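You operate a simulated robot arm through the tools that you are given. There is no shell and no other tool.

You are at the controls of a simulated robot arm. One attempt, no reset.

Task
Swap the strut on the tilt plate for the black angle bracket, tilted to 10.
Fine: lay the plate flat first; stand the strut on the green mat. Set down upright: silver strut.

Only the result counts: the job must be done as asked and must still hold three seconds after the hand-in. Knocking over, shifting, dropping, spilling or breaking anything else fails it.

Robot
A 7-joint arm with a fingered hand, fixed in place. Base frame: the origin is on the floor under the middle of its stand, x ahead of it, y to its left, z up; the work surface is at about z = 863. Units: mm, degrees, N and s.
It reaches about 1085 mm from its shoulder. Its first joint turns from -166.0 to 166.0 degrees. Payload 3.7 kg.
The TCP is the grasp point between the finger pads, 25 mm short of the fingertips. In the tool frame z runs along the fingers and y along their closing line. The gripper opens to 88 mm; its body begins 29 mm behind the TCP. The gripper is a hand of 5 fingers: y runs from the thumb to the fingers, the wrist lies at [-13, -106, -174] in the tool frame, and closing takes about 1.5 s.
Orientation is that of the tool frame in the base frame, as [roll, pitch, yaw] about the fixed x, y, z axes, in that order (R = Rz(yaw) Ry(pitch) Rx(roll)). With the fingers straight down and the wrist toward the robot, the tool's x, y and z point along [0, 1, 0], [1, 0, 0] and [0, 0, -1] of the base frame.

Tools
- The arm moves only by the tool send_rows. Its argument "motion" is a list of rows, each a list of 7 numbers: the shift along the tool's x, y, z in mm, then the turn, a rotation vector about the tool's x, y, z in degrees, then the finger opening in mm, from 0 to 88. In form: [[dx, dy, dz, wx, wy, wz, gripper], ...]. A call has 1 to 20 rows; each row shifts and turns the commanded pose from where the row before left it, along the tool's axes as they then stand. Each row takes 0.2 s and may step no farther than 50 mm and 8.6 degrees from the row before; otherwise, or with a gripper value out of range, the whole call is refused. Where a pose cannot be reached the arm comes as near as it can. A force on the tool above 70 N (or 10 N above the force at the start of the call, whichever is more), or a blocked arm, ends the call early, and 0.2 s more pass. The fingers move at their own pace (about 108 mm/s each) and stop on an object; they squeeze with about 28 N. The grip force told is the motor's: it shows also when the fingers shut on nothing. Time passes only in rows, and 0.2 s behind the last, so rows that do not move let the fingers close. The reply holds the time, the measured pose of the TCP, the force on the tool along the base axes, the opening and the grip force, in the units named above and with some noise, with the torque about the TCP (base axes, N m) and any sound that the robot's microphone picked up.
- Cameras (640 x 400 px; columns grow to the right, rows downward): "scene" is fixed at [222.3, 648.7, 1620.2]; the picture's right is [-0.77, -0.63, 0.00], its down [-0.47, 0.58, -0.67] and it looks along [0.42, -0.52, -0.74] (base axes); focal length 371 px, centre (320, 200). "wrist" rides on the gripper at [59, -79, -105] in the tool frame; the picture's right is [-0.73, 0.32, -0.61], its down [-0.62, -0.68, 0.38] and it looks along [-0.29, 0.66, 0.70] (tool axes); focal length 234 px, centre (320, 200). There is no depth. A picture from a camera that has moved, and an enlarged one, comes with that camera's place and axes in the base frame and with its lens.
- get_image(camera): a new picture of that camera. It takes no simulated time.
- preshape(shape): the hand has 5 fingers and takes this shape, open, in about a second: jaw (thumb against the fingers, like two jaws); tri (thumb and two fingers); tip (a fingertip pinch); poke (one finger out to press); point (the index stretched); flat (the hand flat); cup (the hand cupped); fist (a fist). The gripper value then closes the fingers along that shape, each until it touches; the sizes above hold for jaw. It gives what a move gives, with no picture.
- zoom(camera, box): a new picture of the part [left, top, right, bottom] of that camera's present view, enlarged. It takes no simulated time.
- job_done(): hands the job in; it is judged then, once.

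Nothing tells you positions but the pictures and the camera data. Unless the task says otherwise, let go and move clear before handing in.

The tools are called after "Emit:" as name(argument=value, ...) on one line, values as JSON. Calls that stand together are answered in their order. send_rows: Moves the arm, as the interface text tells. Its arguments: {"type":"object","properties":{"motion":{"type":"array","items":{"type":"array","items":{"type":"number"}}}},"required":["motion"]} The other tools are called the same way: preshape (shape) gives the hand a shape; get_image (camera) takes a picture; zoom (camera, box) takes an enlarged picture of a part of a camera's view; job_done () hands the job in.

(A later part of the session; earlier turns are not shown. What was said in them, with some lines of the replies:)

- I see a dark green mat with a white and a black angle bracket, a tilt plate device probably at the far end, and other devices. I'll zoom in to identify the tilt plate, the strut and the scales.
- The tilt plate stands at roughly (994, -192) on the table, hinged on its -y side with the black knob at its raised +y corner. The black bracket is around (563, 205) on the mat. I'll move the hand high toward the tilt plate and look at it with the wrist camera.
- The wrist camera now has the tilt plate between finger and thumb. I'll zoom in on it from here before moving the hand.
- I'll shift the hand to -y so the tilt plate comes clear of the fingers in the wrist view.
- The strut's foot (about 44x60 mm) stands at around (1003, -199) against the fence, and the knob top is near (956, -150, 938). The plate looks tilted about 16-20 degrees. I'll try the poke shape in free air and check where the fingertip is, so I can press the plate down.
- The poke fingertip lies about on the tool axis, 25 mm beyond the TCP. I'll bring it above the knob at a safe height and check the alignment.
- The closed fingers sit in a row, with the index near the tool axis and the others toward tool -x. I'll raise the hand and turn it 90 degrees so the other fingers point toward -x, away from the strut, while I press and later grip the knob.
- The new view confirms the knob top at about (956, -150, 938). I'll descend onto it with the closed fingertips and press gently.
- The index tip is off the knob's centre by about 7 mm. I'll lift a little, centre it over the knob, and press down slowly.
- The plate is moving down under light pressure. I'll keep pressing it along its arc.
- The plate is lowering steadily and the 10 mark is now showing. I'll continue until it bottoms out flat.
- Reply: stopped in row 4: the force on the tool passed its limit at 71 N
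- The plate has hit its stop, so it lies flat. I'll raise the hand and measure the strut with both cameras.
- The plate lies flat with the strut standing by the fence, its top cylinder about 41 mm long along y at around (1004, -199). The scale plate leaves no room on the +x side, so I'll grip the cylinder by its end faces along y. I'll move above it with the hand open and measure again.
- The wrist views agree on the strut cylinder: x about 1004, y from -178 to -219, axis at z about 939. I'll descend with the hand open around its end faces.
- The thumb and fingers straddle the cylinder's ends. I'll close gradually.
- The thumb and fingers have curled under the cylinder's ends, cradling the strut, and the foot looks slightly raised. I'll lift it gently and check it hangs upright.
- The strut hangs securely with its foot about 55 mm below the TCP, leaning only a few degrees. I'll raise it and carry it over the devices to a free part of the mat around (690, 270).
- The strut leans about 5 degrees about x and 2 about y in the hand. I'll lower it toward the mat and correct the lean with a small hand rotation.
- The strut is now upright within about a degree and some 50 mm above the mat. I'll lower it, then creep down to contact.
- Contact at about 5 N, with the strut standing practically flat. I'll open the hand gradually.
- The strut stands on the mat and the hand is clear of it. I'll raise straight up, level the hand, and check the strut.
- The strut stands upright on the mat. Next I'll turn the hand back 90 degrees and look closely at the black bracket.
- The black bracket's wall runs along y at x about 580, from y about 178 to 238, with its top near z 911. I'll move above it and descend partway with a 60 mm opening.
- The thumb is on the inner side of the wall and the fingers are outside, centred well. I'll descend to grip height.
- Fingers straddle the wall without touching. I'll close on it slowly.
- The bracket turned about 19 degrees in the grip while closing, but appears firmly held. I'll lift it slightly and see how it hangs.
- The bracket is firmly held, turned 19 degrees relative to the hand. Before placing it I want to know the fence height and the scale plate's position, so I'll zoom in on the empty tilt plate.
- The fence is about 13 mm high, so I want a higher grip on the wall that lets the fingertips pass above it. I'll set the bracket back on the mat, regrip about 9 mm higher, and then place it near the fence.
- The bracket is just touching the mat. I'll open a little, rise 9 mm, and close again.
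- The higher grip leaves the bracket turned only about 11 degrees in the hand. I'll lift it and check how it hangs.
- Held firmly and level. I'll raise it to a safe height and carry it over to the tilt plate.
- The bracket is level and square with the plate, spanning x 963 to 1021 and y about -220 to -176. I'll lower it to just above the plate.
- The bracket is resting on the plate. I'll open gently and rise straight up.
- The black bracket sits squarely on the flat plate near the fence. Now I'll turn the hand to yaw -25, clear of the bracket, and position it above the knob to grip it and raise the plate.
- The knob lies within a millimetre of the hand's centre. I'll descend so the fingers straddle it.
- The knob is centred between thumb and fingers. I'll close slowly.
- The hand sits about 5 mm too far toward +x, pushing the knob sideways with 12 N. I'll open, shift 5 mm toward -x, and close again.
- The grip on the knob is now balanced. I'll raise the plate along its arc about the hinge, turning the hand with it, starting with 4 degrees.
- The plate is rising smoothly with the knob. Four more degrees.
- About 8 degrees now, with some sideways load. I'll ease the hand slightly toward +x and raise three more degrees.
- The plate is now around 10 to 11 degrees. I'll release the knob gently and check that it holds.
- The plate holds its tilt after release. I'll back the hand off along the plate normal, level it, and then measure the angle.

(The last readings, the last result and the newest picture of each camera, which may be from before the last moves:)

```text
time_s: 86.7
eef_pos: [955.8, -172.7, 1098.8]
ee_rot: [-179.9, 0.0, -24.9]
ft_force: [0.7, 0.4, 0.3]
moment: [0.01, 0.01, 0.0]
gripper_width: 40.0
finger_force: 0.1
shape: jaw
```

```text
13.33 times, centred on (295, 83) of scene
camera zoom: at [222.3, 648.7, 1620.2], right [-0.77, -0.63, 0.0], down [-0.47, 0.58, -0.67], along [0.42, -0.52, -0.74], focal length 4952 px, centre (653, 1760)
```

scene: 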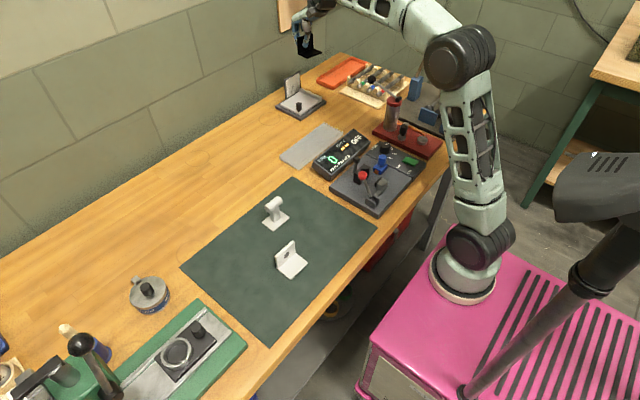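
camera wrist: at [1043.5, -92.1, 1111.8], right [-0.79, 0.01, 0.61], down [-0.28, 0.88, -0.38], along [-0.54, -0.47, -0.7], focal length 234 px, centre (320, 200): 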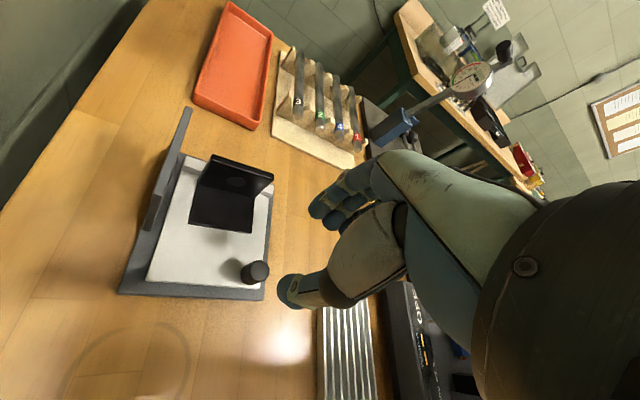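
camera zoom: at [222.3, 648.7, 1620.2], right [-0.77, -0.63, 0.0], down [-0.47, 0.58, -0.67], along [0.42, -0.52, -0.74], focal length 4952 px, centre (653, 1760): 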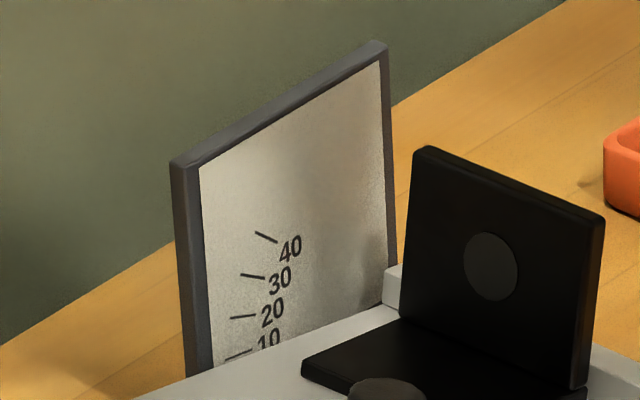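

The bracket rides on the tilted plate, and the base has not shifted. I'll zoom in tightly to measure the angle.

Emit:
zoom(camera="scene", box=[283, 86, 303, 106])

Emit:
zoom(camera="scene", box=[292, 92, 318, 116])

Emit:
get_image(camera="wrist")

```text
16.00 times, centred on (293, 96) of scene
camera zoom: at [222.3, 648.7, 1620.2], right [-0.77, -0.63, 0.0], down [-0.47, 0.58, -0.67], along [0.42, -0.52, -0.74], focal length 5943 px, centre (752, 1864)
```

zoom: 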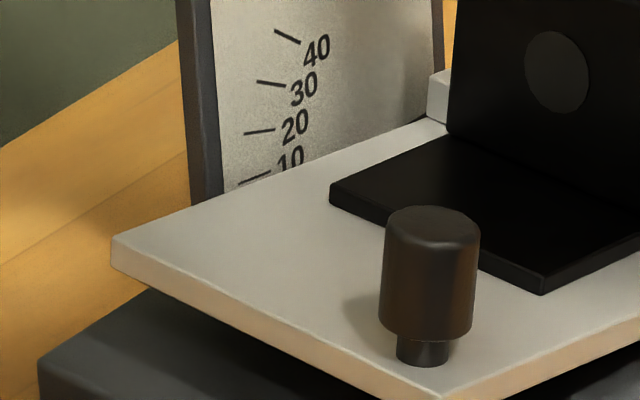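

```text
16.00 times, centred on (305, 104) of scene
camera zoom: at [222.3, 648.7, 1620.2], right [-0.77, -0.63, 0.0], down [-0.47, 0.58, -0.67], along [0.42, -0.52, -0.74], focal length 5943 px, centre (560, 1736)
```

zoom: 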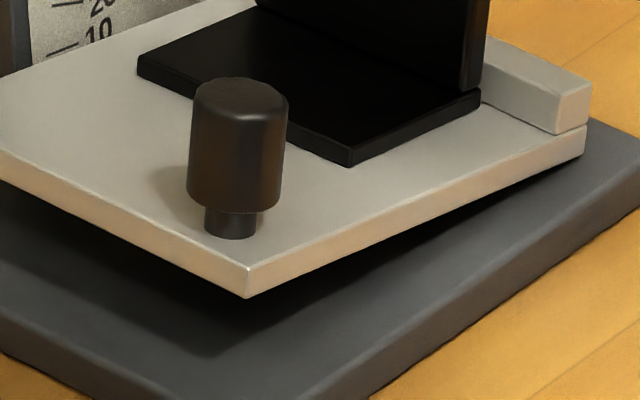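

```text
taken
camera wrist: at [1042.3, -125.8, 1203.8], right [-0.79, 0.01, 0.61], down [-0.28, 0.88, -0.38], along [-0.54, -0.47, -0.7], focal length 234 px, centre (320, 200)
```

wrist: 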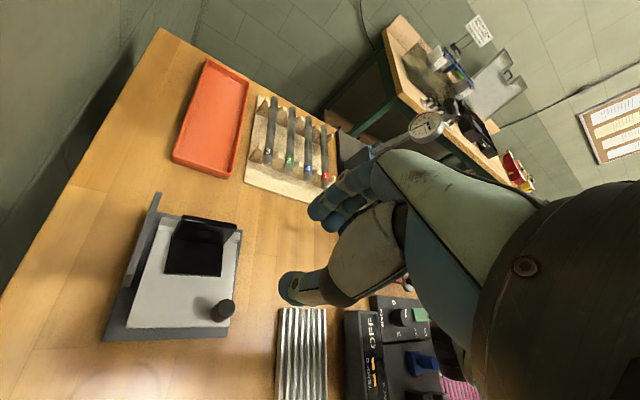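

Emit:
zoom(camera="scene", box=[286, 92, 293, 96.4])

Emit:
zoom(camera="scene", box=[286, 88, 296, 94.3])

```text
16.00 times, centred on (290, 94) of scene
camera zoom: at [222.3, 648.7, 1620.2], right [-0.77, -0.63, 0.0], down [-0.47, 0.58, -0.67], along [0.42, -0.52, -0.74], focal length 5943 px, centre (808, 1893)
```

zoom: 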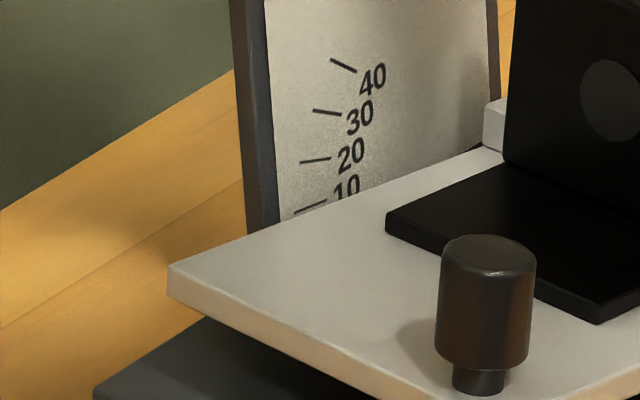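

```text
16.00 times, centred on (291, 91) of scene
camera zoom: at [222.3, 648.7, 1620.2], right [-0.77, -0.63, 0.0], down [-0.47, 0.58, -0.67], along [0.42, -0.52, -0.74], focal length 5943 px, centre (784, 1942)
```

zoom: 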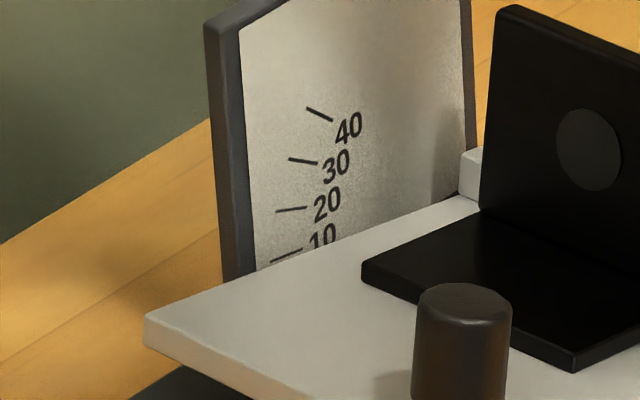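

Emit:
zoom(camera="scene", box=[295, 100, 325, 120])

Emit:
zoom(camera="scene", box=[300, 85, 330, 110])

```text
16.00 times, centred on (310, 110) of scene
camera zoom: at [222.3, 648.7, 1620.2], right [-0.77, -0.63, 0.0], down [-0.47, 0.58, -0.67], along [0.42, -0.52, -0.74], focal length 5943 px, centre (480, 1640)
```

zoom: 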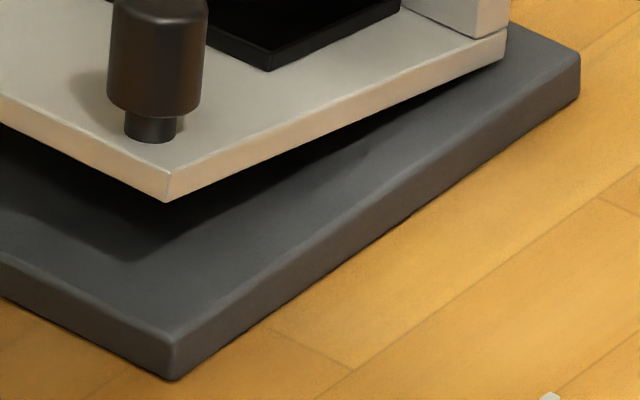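

```text
16.00 times, centred on (315, 98) of scene
camera zoom: at [222.3, 648.7, 1620.2], right [-0.77, -0.63, 0.0], down [-0.47, 0.58, -0.67], along [0.42, -0.52, -0.74], focal length 5943 px, centre (400, 1840)
```

zoom: 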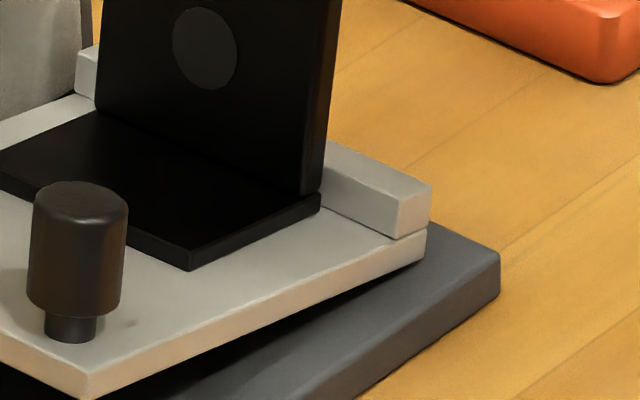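

Using the base edges as a horizontal reference, the plate edge measures about 11.1 degrees, so it must come down about 1 degree. I'll close the hand, position it above the knob, and nudge it down gently.

Emit:
send_rows(motion=[[-8.2, -12.5, 0, 0, 0, 0, 0], [-8.2, -12.6, 0, 0, 0, 0, 0], [0, 0, 0, 0, 0, 0, 0], [0, 0, 0, 0, 0, 0, 0], [0, 0, 40, 0, 0, 0, 0], [0, 0, 40, 0, 0, 0, 0], [0, 0, 36, 0, 0, 0, 0], [0, 0, 0, 0, 0, 0, 0]])

Emit:
zoom(camera="wrist", box=[160, 130, 380, 340])

Emit:
zoom(camera="scene", box=[270, 60, 340, 120])

```text
time_s: 88.5
eef_pos: [951.5, -142.7, 981.0]
ee_rot: [180.0, -0.1, -24.9]
ft_force: [-0.8, -0.1, 0.0]
moment: [-0.02, 0.0, 0.0]
gripper_width: 0.4
finger_force: 27.5
shape: jaw
```

```text
1.90 times, centred on (270, 235) of wrist
camera zoom: at [1038.6, -96.5, 1085.8], right [-0.79, 0.01, 0.61], down [-0.28, 0.88, -0.38], along [-0.54, -0.47, -0.7], focal length 446 px, centre (415, 133)
```

zoom: 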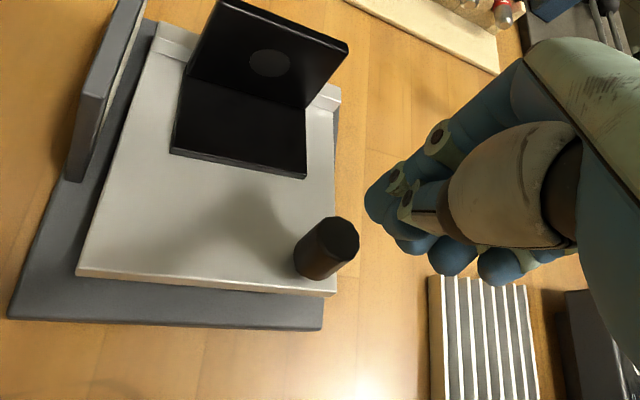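

```text
6.67 times, centred on (305, 90) of scene
camera zoom: at [222.3, 648.7, 1620.2], right [-0.77, -0.63, 0.0], down [-0.47, 0.58, -0.67], along [0.42, -0.52, -0.74], focal length 2476 px, centre (420, 933)
```

zoom: 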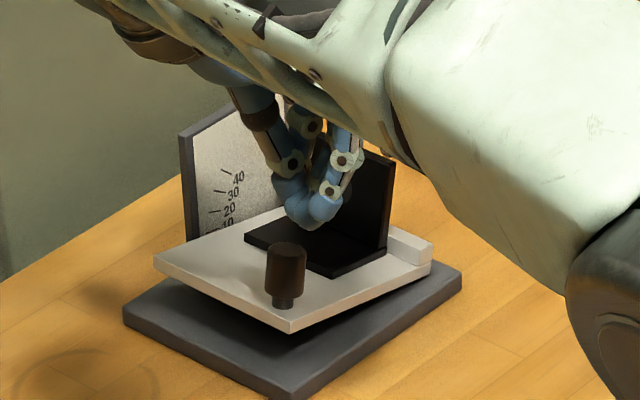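

Emit:
send_rows(motion=[[-3.5, -2.8, 0, 0, 0, 0, 0], [0, 0, 12, 0, 0, 0, 0], [0, 0, 8, 0, 0, 0, 0], [0, 0, 3, 0, 0, 0, 0], [0, 0, 0, 0, 0, 0, 0]])

Emit:
zoom(camera="scene", box=[295, 100, 325, 120])

Emit:
zoom(camera="wrist", box=[250, 190, 370, 300])

```text
time_s: 89.7
eef_pos: [948.6, -138.6, 959.0]
ee_rot: [-179.9, 0.1, -25.0]
ft_force: [-0.3, 0.6, 0.3]
moment: [-0.02, 0.0, 0.02]
gripper_width: 0.0
finger_force: 27.9
shape: jaw
```

```text
16.00 times, centred on (310, 110) of scene
camera zoom: at [222.3, 648.7, 1620.2], right [-0.77, -0.63, 0.0], down [-0.47, 0.58, -0.67], along [0.42, -0.52, -0.74], focal length 5943 px, centre (480, 1640)
```

zoom: 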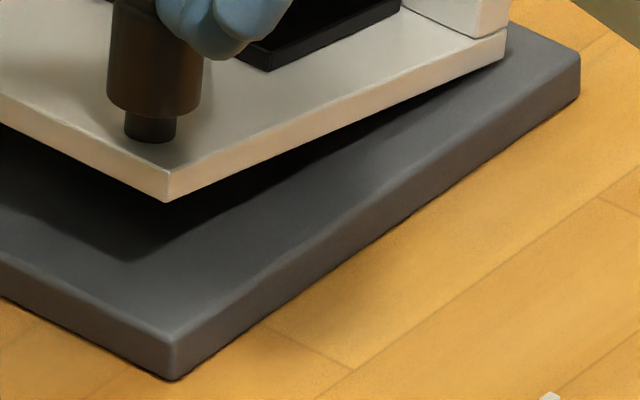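

```text
3.64 times, centred on (310, 245) of wrist
camera zoom: at [1036.6, -93.5, 1063.4], right [-0.79, 0.01, 0.61], down [-0.28, 0.88, -0.38], along [-0.54, -0.47, -0.7], focal length 852 px, centre (356, 36)
```

zoom: 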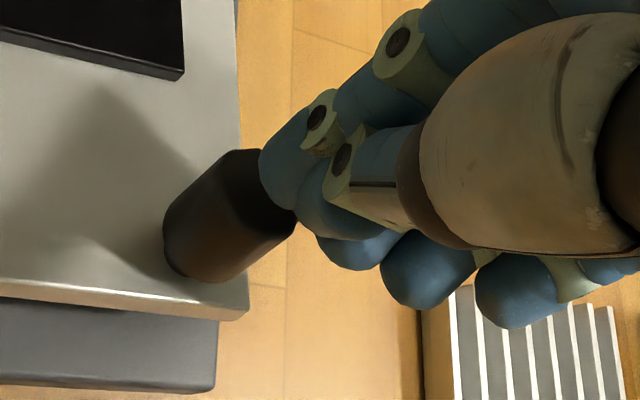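

The plate is still at 11 degrees and the fingertip is just above the knob. I'll descend in small steps.

Emit:
send_rows(motion=[[0, 0, 1.5, 0, 0, 0, 0], [0, 0, 1, 0, 0, 0, 0], [0, 0, 0, 0, 0, 0, 0]])

Emit:
zoom(camera="scene", box=[295, 100, 325, 120])

```text
time_s: 90.5
eef_pos: [948.5, -138.9, 956.9]
ee_rot: [-180.0, 0.0, -25.1]
ft_force: [-0.9, 0.5, -0.1]
moment: [0.0, 0.01, -0.01]
gripper_width: 0.2
finger_force: 27.5
shape: jaw
```

```text
16.00 times, centred on (310, 110) of scene
camera zoom: at [222.3, 648.7, 1620.2], right [-0.77, -0.63, 0.0], down [-0.47, 0.58, -0.67], along [0.42, -0.52, -0.74], focal length 5943 px, centre (480, 1640)
```

zoom: 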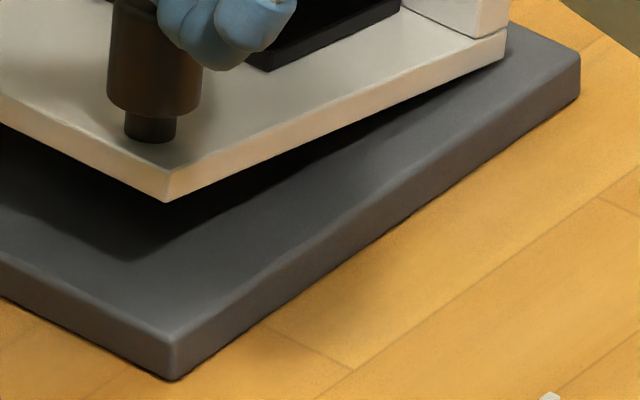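

Emit:
send_rows(motion=[[0, 0, 1, 0, 0, 0, 0], [0, 0, 1, 0, 0, 0, 0], [0, 0, 0, 0, 0, 0, 0]])

Emit:
zoom(camera="scene", box=[295, 100, 325, 120])

```text
time_s: 91.3
eef_pos: [949.7, -139.2, 955.3]
ee_rot: [180.0, 0.1, -25.0]
ft_force: [0.8, -0.3, 1.5]
moment: [0.0, 0.03, 0.05]
gripper_width: 0.1
finger_force: 28.0
shape: jaw
```

```text
16.00 times, centred on (310, 110) of scene
camera zoom: at [222.3, 648.7, 1620.2], right [-0.77, -0.63, 0.0], down [-0.47, 0.58, -0.67], along [0.42, -0.52, -0.74], focal length 5943 px, centre (480, 1640)
```

zoom: 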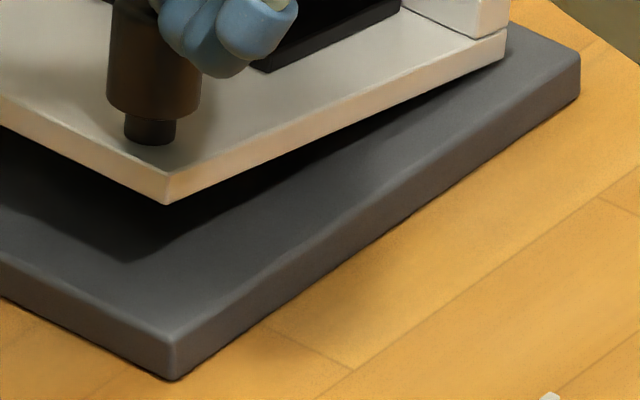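

Contact begins and the plate has started to move. A bit further.

Emit:
send_rows(motion=[[0, 0, 0.8, 0, 0, 0, 0], [0, 0, 0.7, 0, 0, 0, 0], [0, 0, 0, 0, 0, 0, 0]])

Emit:
zoom(camera="scene", box=[295, 100, 325, 120])

```text
time_s: 92.1
eef_pos: [948.1, -139.3, 953.2]
ee_rot: [-180.0, 0.1, -25.0]
ft_force: [0.3, -0.4, 1.8]
moment: [0.0, 0.02, 0.0]
gripper_width: 0.3
finger_force: 27.9
shape: jaw
```

```text
16.00 times, centred on (310, 110) of scene
camera zoom: at [222.3, 648.7, 1620.2], right [-0.77, -0.63, 0.0], down [-0.47, 0.58, -0.67], along [0.42, -0.52, -0.74], focal length 5943 px, centre (480, 1640)
```

zoom: 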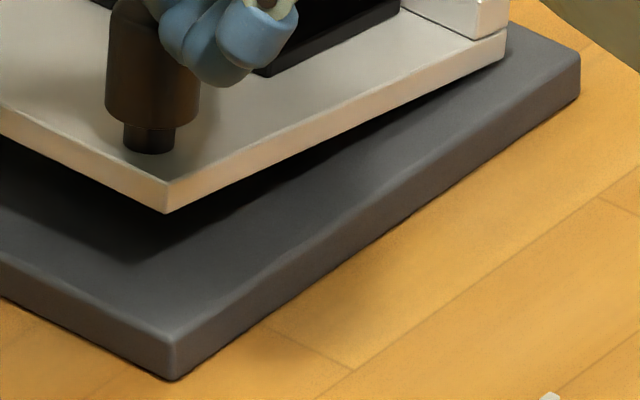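

The plate edge now measures about 10.1 degrees, and the fingertip height agrees. I'll withdraw straight up and verify.

Emit:
send_rows(motion=[[0, 0, -3, 0, 0, 0, 0], [0, 0, -10, 0, 0, 0, 0], [0, 0, -25, 0, 0, 0, 0], [0, 0, -40, 0, 0, 0, 0], [0, 0, -45, 0, 0, 0, 0], [0, 0, -45, 0, 0, 0, 0]])

Emit:
zoom(camera="scene", box=[295, 100, 325, 120])

Emit:
zoom(camera="scene", box=[286, 88, 296, 94.3])

Emit:
get_image(camera="scene")

```text
time_s: 93.5
eef_pos: [948.8, -138.8, 1120.1]
ee_rot: [-180.0, -0.1, -24.9]
ft_force: [-1.2, -0.2, -0.1]
moment: [-0.04, -0.03, -0.01]
gripper_width: 0.0
finger_force: 27.7
shape: jaw
```

```text
16.00 times, centred on (310, 110) of scene
camera zoom: at [222.3, 648.7, 1620.2], right [-0.77, -0.63, 0.0], down [-0.47, 0.58, -0.67], along [0.42, -0.52, -0.74], focal length 5943 px, centre (480, 1640)
```

zoom: 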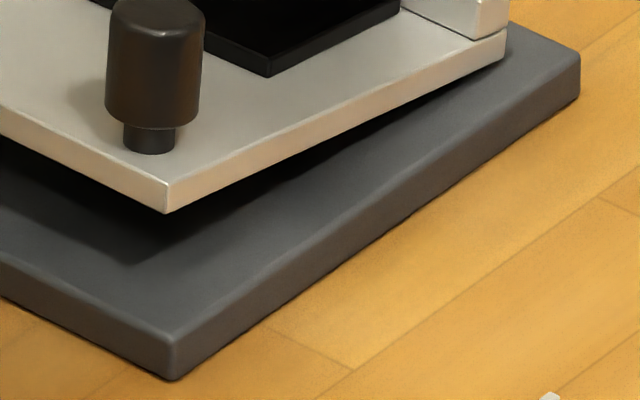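

```text
16.00 times, centred on (291, 91) of scene
camera zoom: at [222.3, 648.7, 1620.2], right [-0.77, -0.63, 0.0], down [-0.47, 0.58, -0.67], along [0.42, -0.52, -0.74], focal length 5943 px, centre (784, 1942)
```

zoom: 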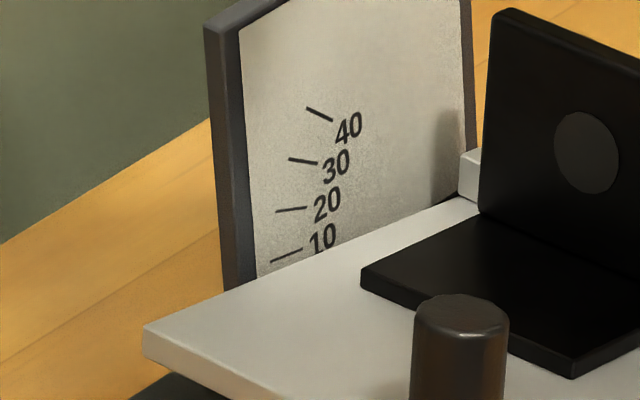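

```text
taken
```

scene: 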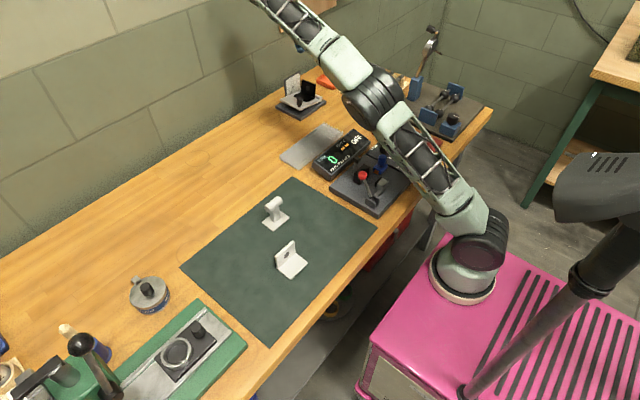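

The plate holds at about 10 degrees with the bracket on it. I'll move the hand well clear and do a final check of everything.

Emit:
send_rows(motion=[[-39, 4.5, -8, 0, 0, 0, 30], [-39, 4.5, -8, 0, 0, 0, 30], [-39, 4.5, -8, 0, 0, 0, 30], [-39, 4.5, -8, 0, 0, 0, 30], [0, 0, 0, 0, 0, 0, 30], [0, 0, 0, 0, 0, 0, 30], [0, 0, 0, 0, 0, 0, 30], [0, 0, 0, 0, 0, 0, 30], [0, 0, 0, 0, 0, 0, 30], [0, 0, 0, 0, 0, 0, 30], [0, 0, 0, 0, 0, 0, 30], [0, 0, 0, 0, 0, 0, 30], [0, 0, 0, 0, 0, 0, 30], [0, 0, 0, 0, 0, 0, 30], [0, 0, 0, 0, 0, 0, 30]])

Emit:
zoom(camera="scene", box=[295, 100, 325, 120])

Emit:
zoom(camera="scene", box=[272, 68, 332, 122])

Emit:
zoom(camera="scene", box=[240, 180, 340, 290])

Emit:
get_image(camera="wrist")

```text
time_s: 96.7
eef_pos: [799.6, -88.1, 1152.7]
ee_rot: [180.0, 0.0, -25.1]
ft_force: [-0.9, -0.2, -1.0]
moment: [0.0, -0.03, -0.03]
gripper_width: 27.3
finger_force: 0.1
shape: jaw
```

```text
16.00 times, centred on (310, 110) of scene
camera zoom: at [222.3, 648.7, 1620.2], right [-0.77, -0.63, 0.0], down [-0.47, 0.58, -0.67], along [0.42, -0.52, -0.74], focal length 5943 px, centre (480, 1640)
```

zoom: 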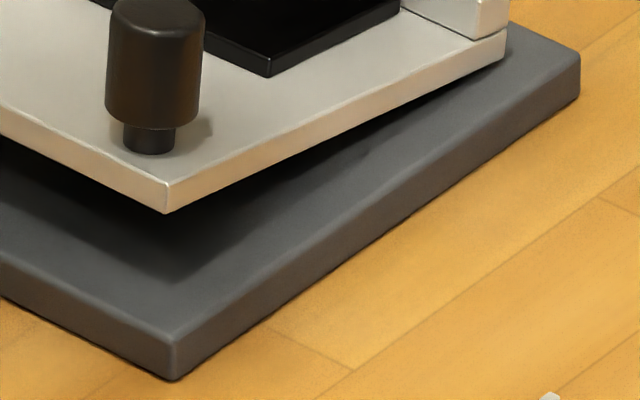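

```text
7.41 times, centred on (302, 95) of scene
camera zoom: at [222.3, 648.7, 1620.2], right [-0.77, -0.63, 0.0], down [-0.47, 0.58, -0.67], along [0.42, -0.52, -0.74], focal length 2751 px, centre (453, 978)
```

zoom: 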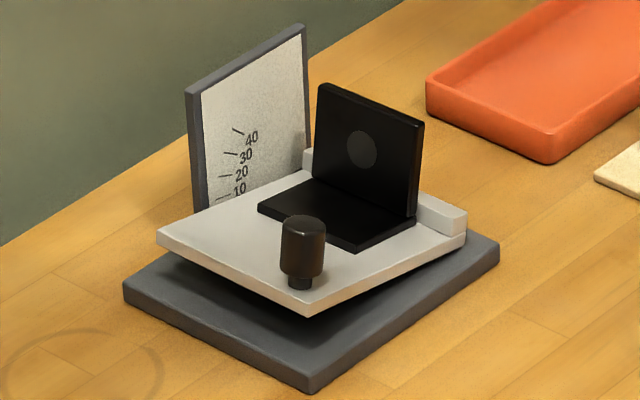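

```text
3.64 times, centred on (290, 235) of scene
camera zoom: at [222.3, 648.7, 1620.2], right [-0.77, -0.63, 0.0], down [-0.47, 0.58, -0.67], along [0.42, -0.52, -0.74], focal length 1351 px, centre (429, 73)
```

zoom: 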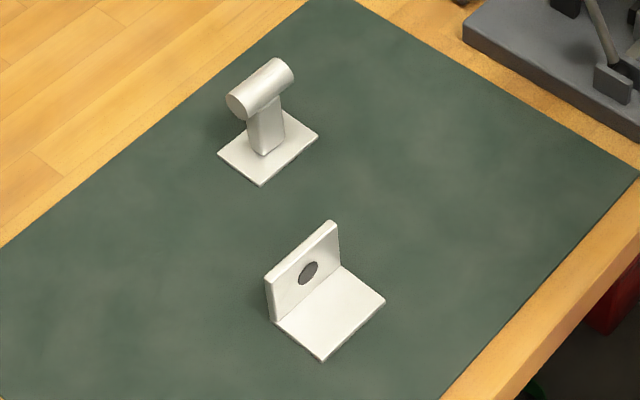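

```text
taken
camera wrist: at [886.5, -41.9, 1257.8], right [-0.79, 0.01, 0.61], down [-0.28, 0.88, -0.38], along [-0.54, -0.47, -0.7], focal length 234 px, centre (320, 200)
```

wrist: 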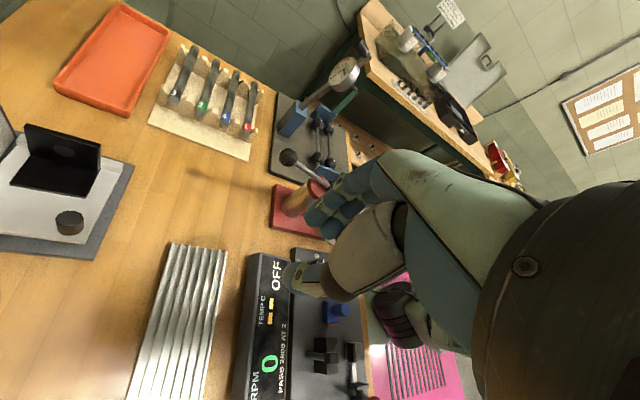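

The black bracket sits on the plate at about 10 degrees and has stayed there for several seconds. The silver strut stands upright on the green mat, the white bracket and the tilt base have not moved, and the hand is clear. I'm handing the job in.

Emit:
job_done()

```text
The job is handed in.
```

The swap is finished and handed in. The black angle bracket is on the tilt plate, and the plate is set to about 10°.

- **Tilt:** I measured roughly 10.1° from the camera view, give or take a few tenths of a degree. The angle didn't change in the three seconds I watched before handing in.
- **Bracket:** it sits base-down with its wall near the fence. It turned a little in the grip when I first picked it up, so I set it back on the mat and gripped it higher. I squared it up before placing it.
- **Strut:** the silver strut stands upright on the green mat, clear of the white bracket.
- **Everything else:** the tilt plate's base and the white bracket look unmoved, nothing was knocked over or dropped, and the hand is clear.
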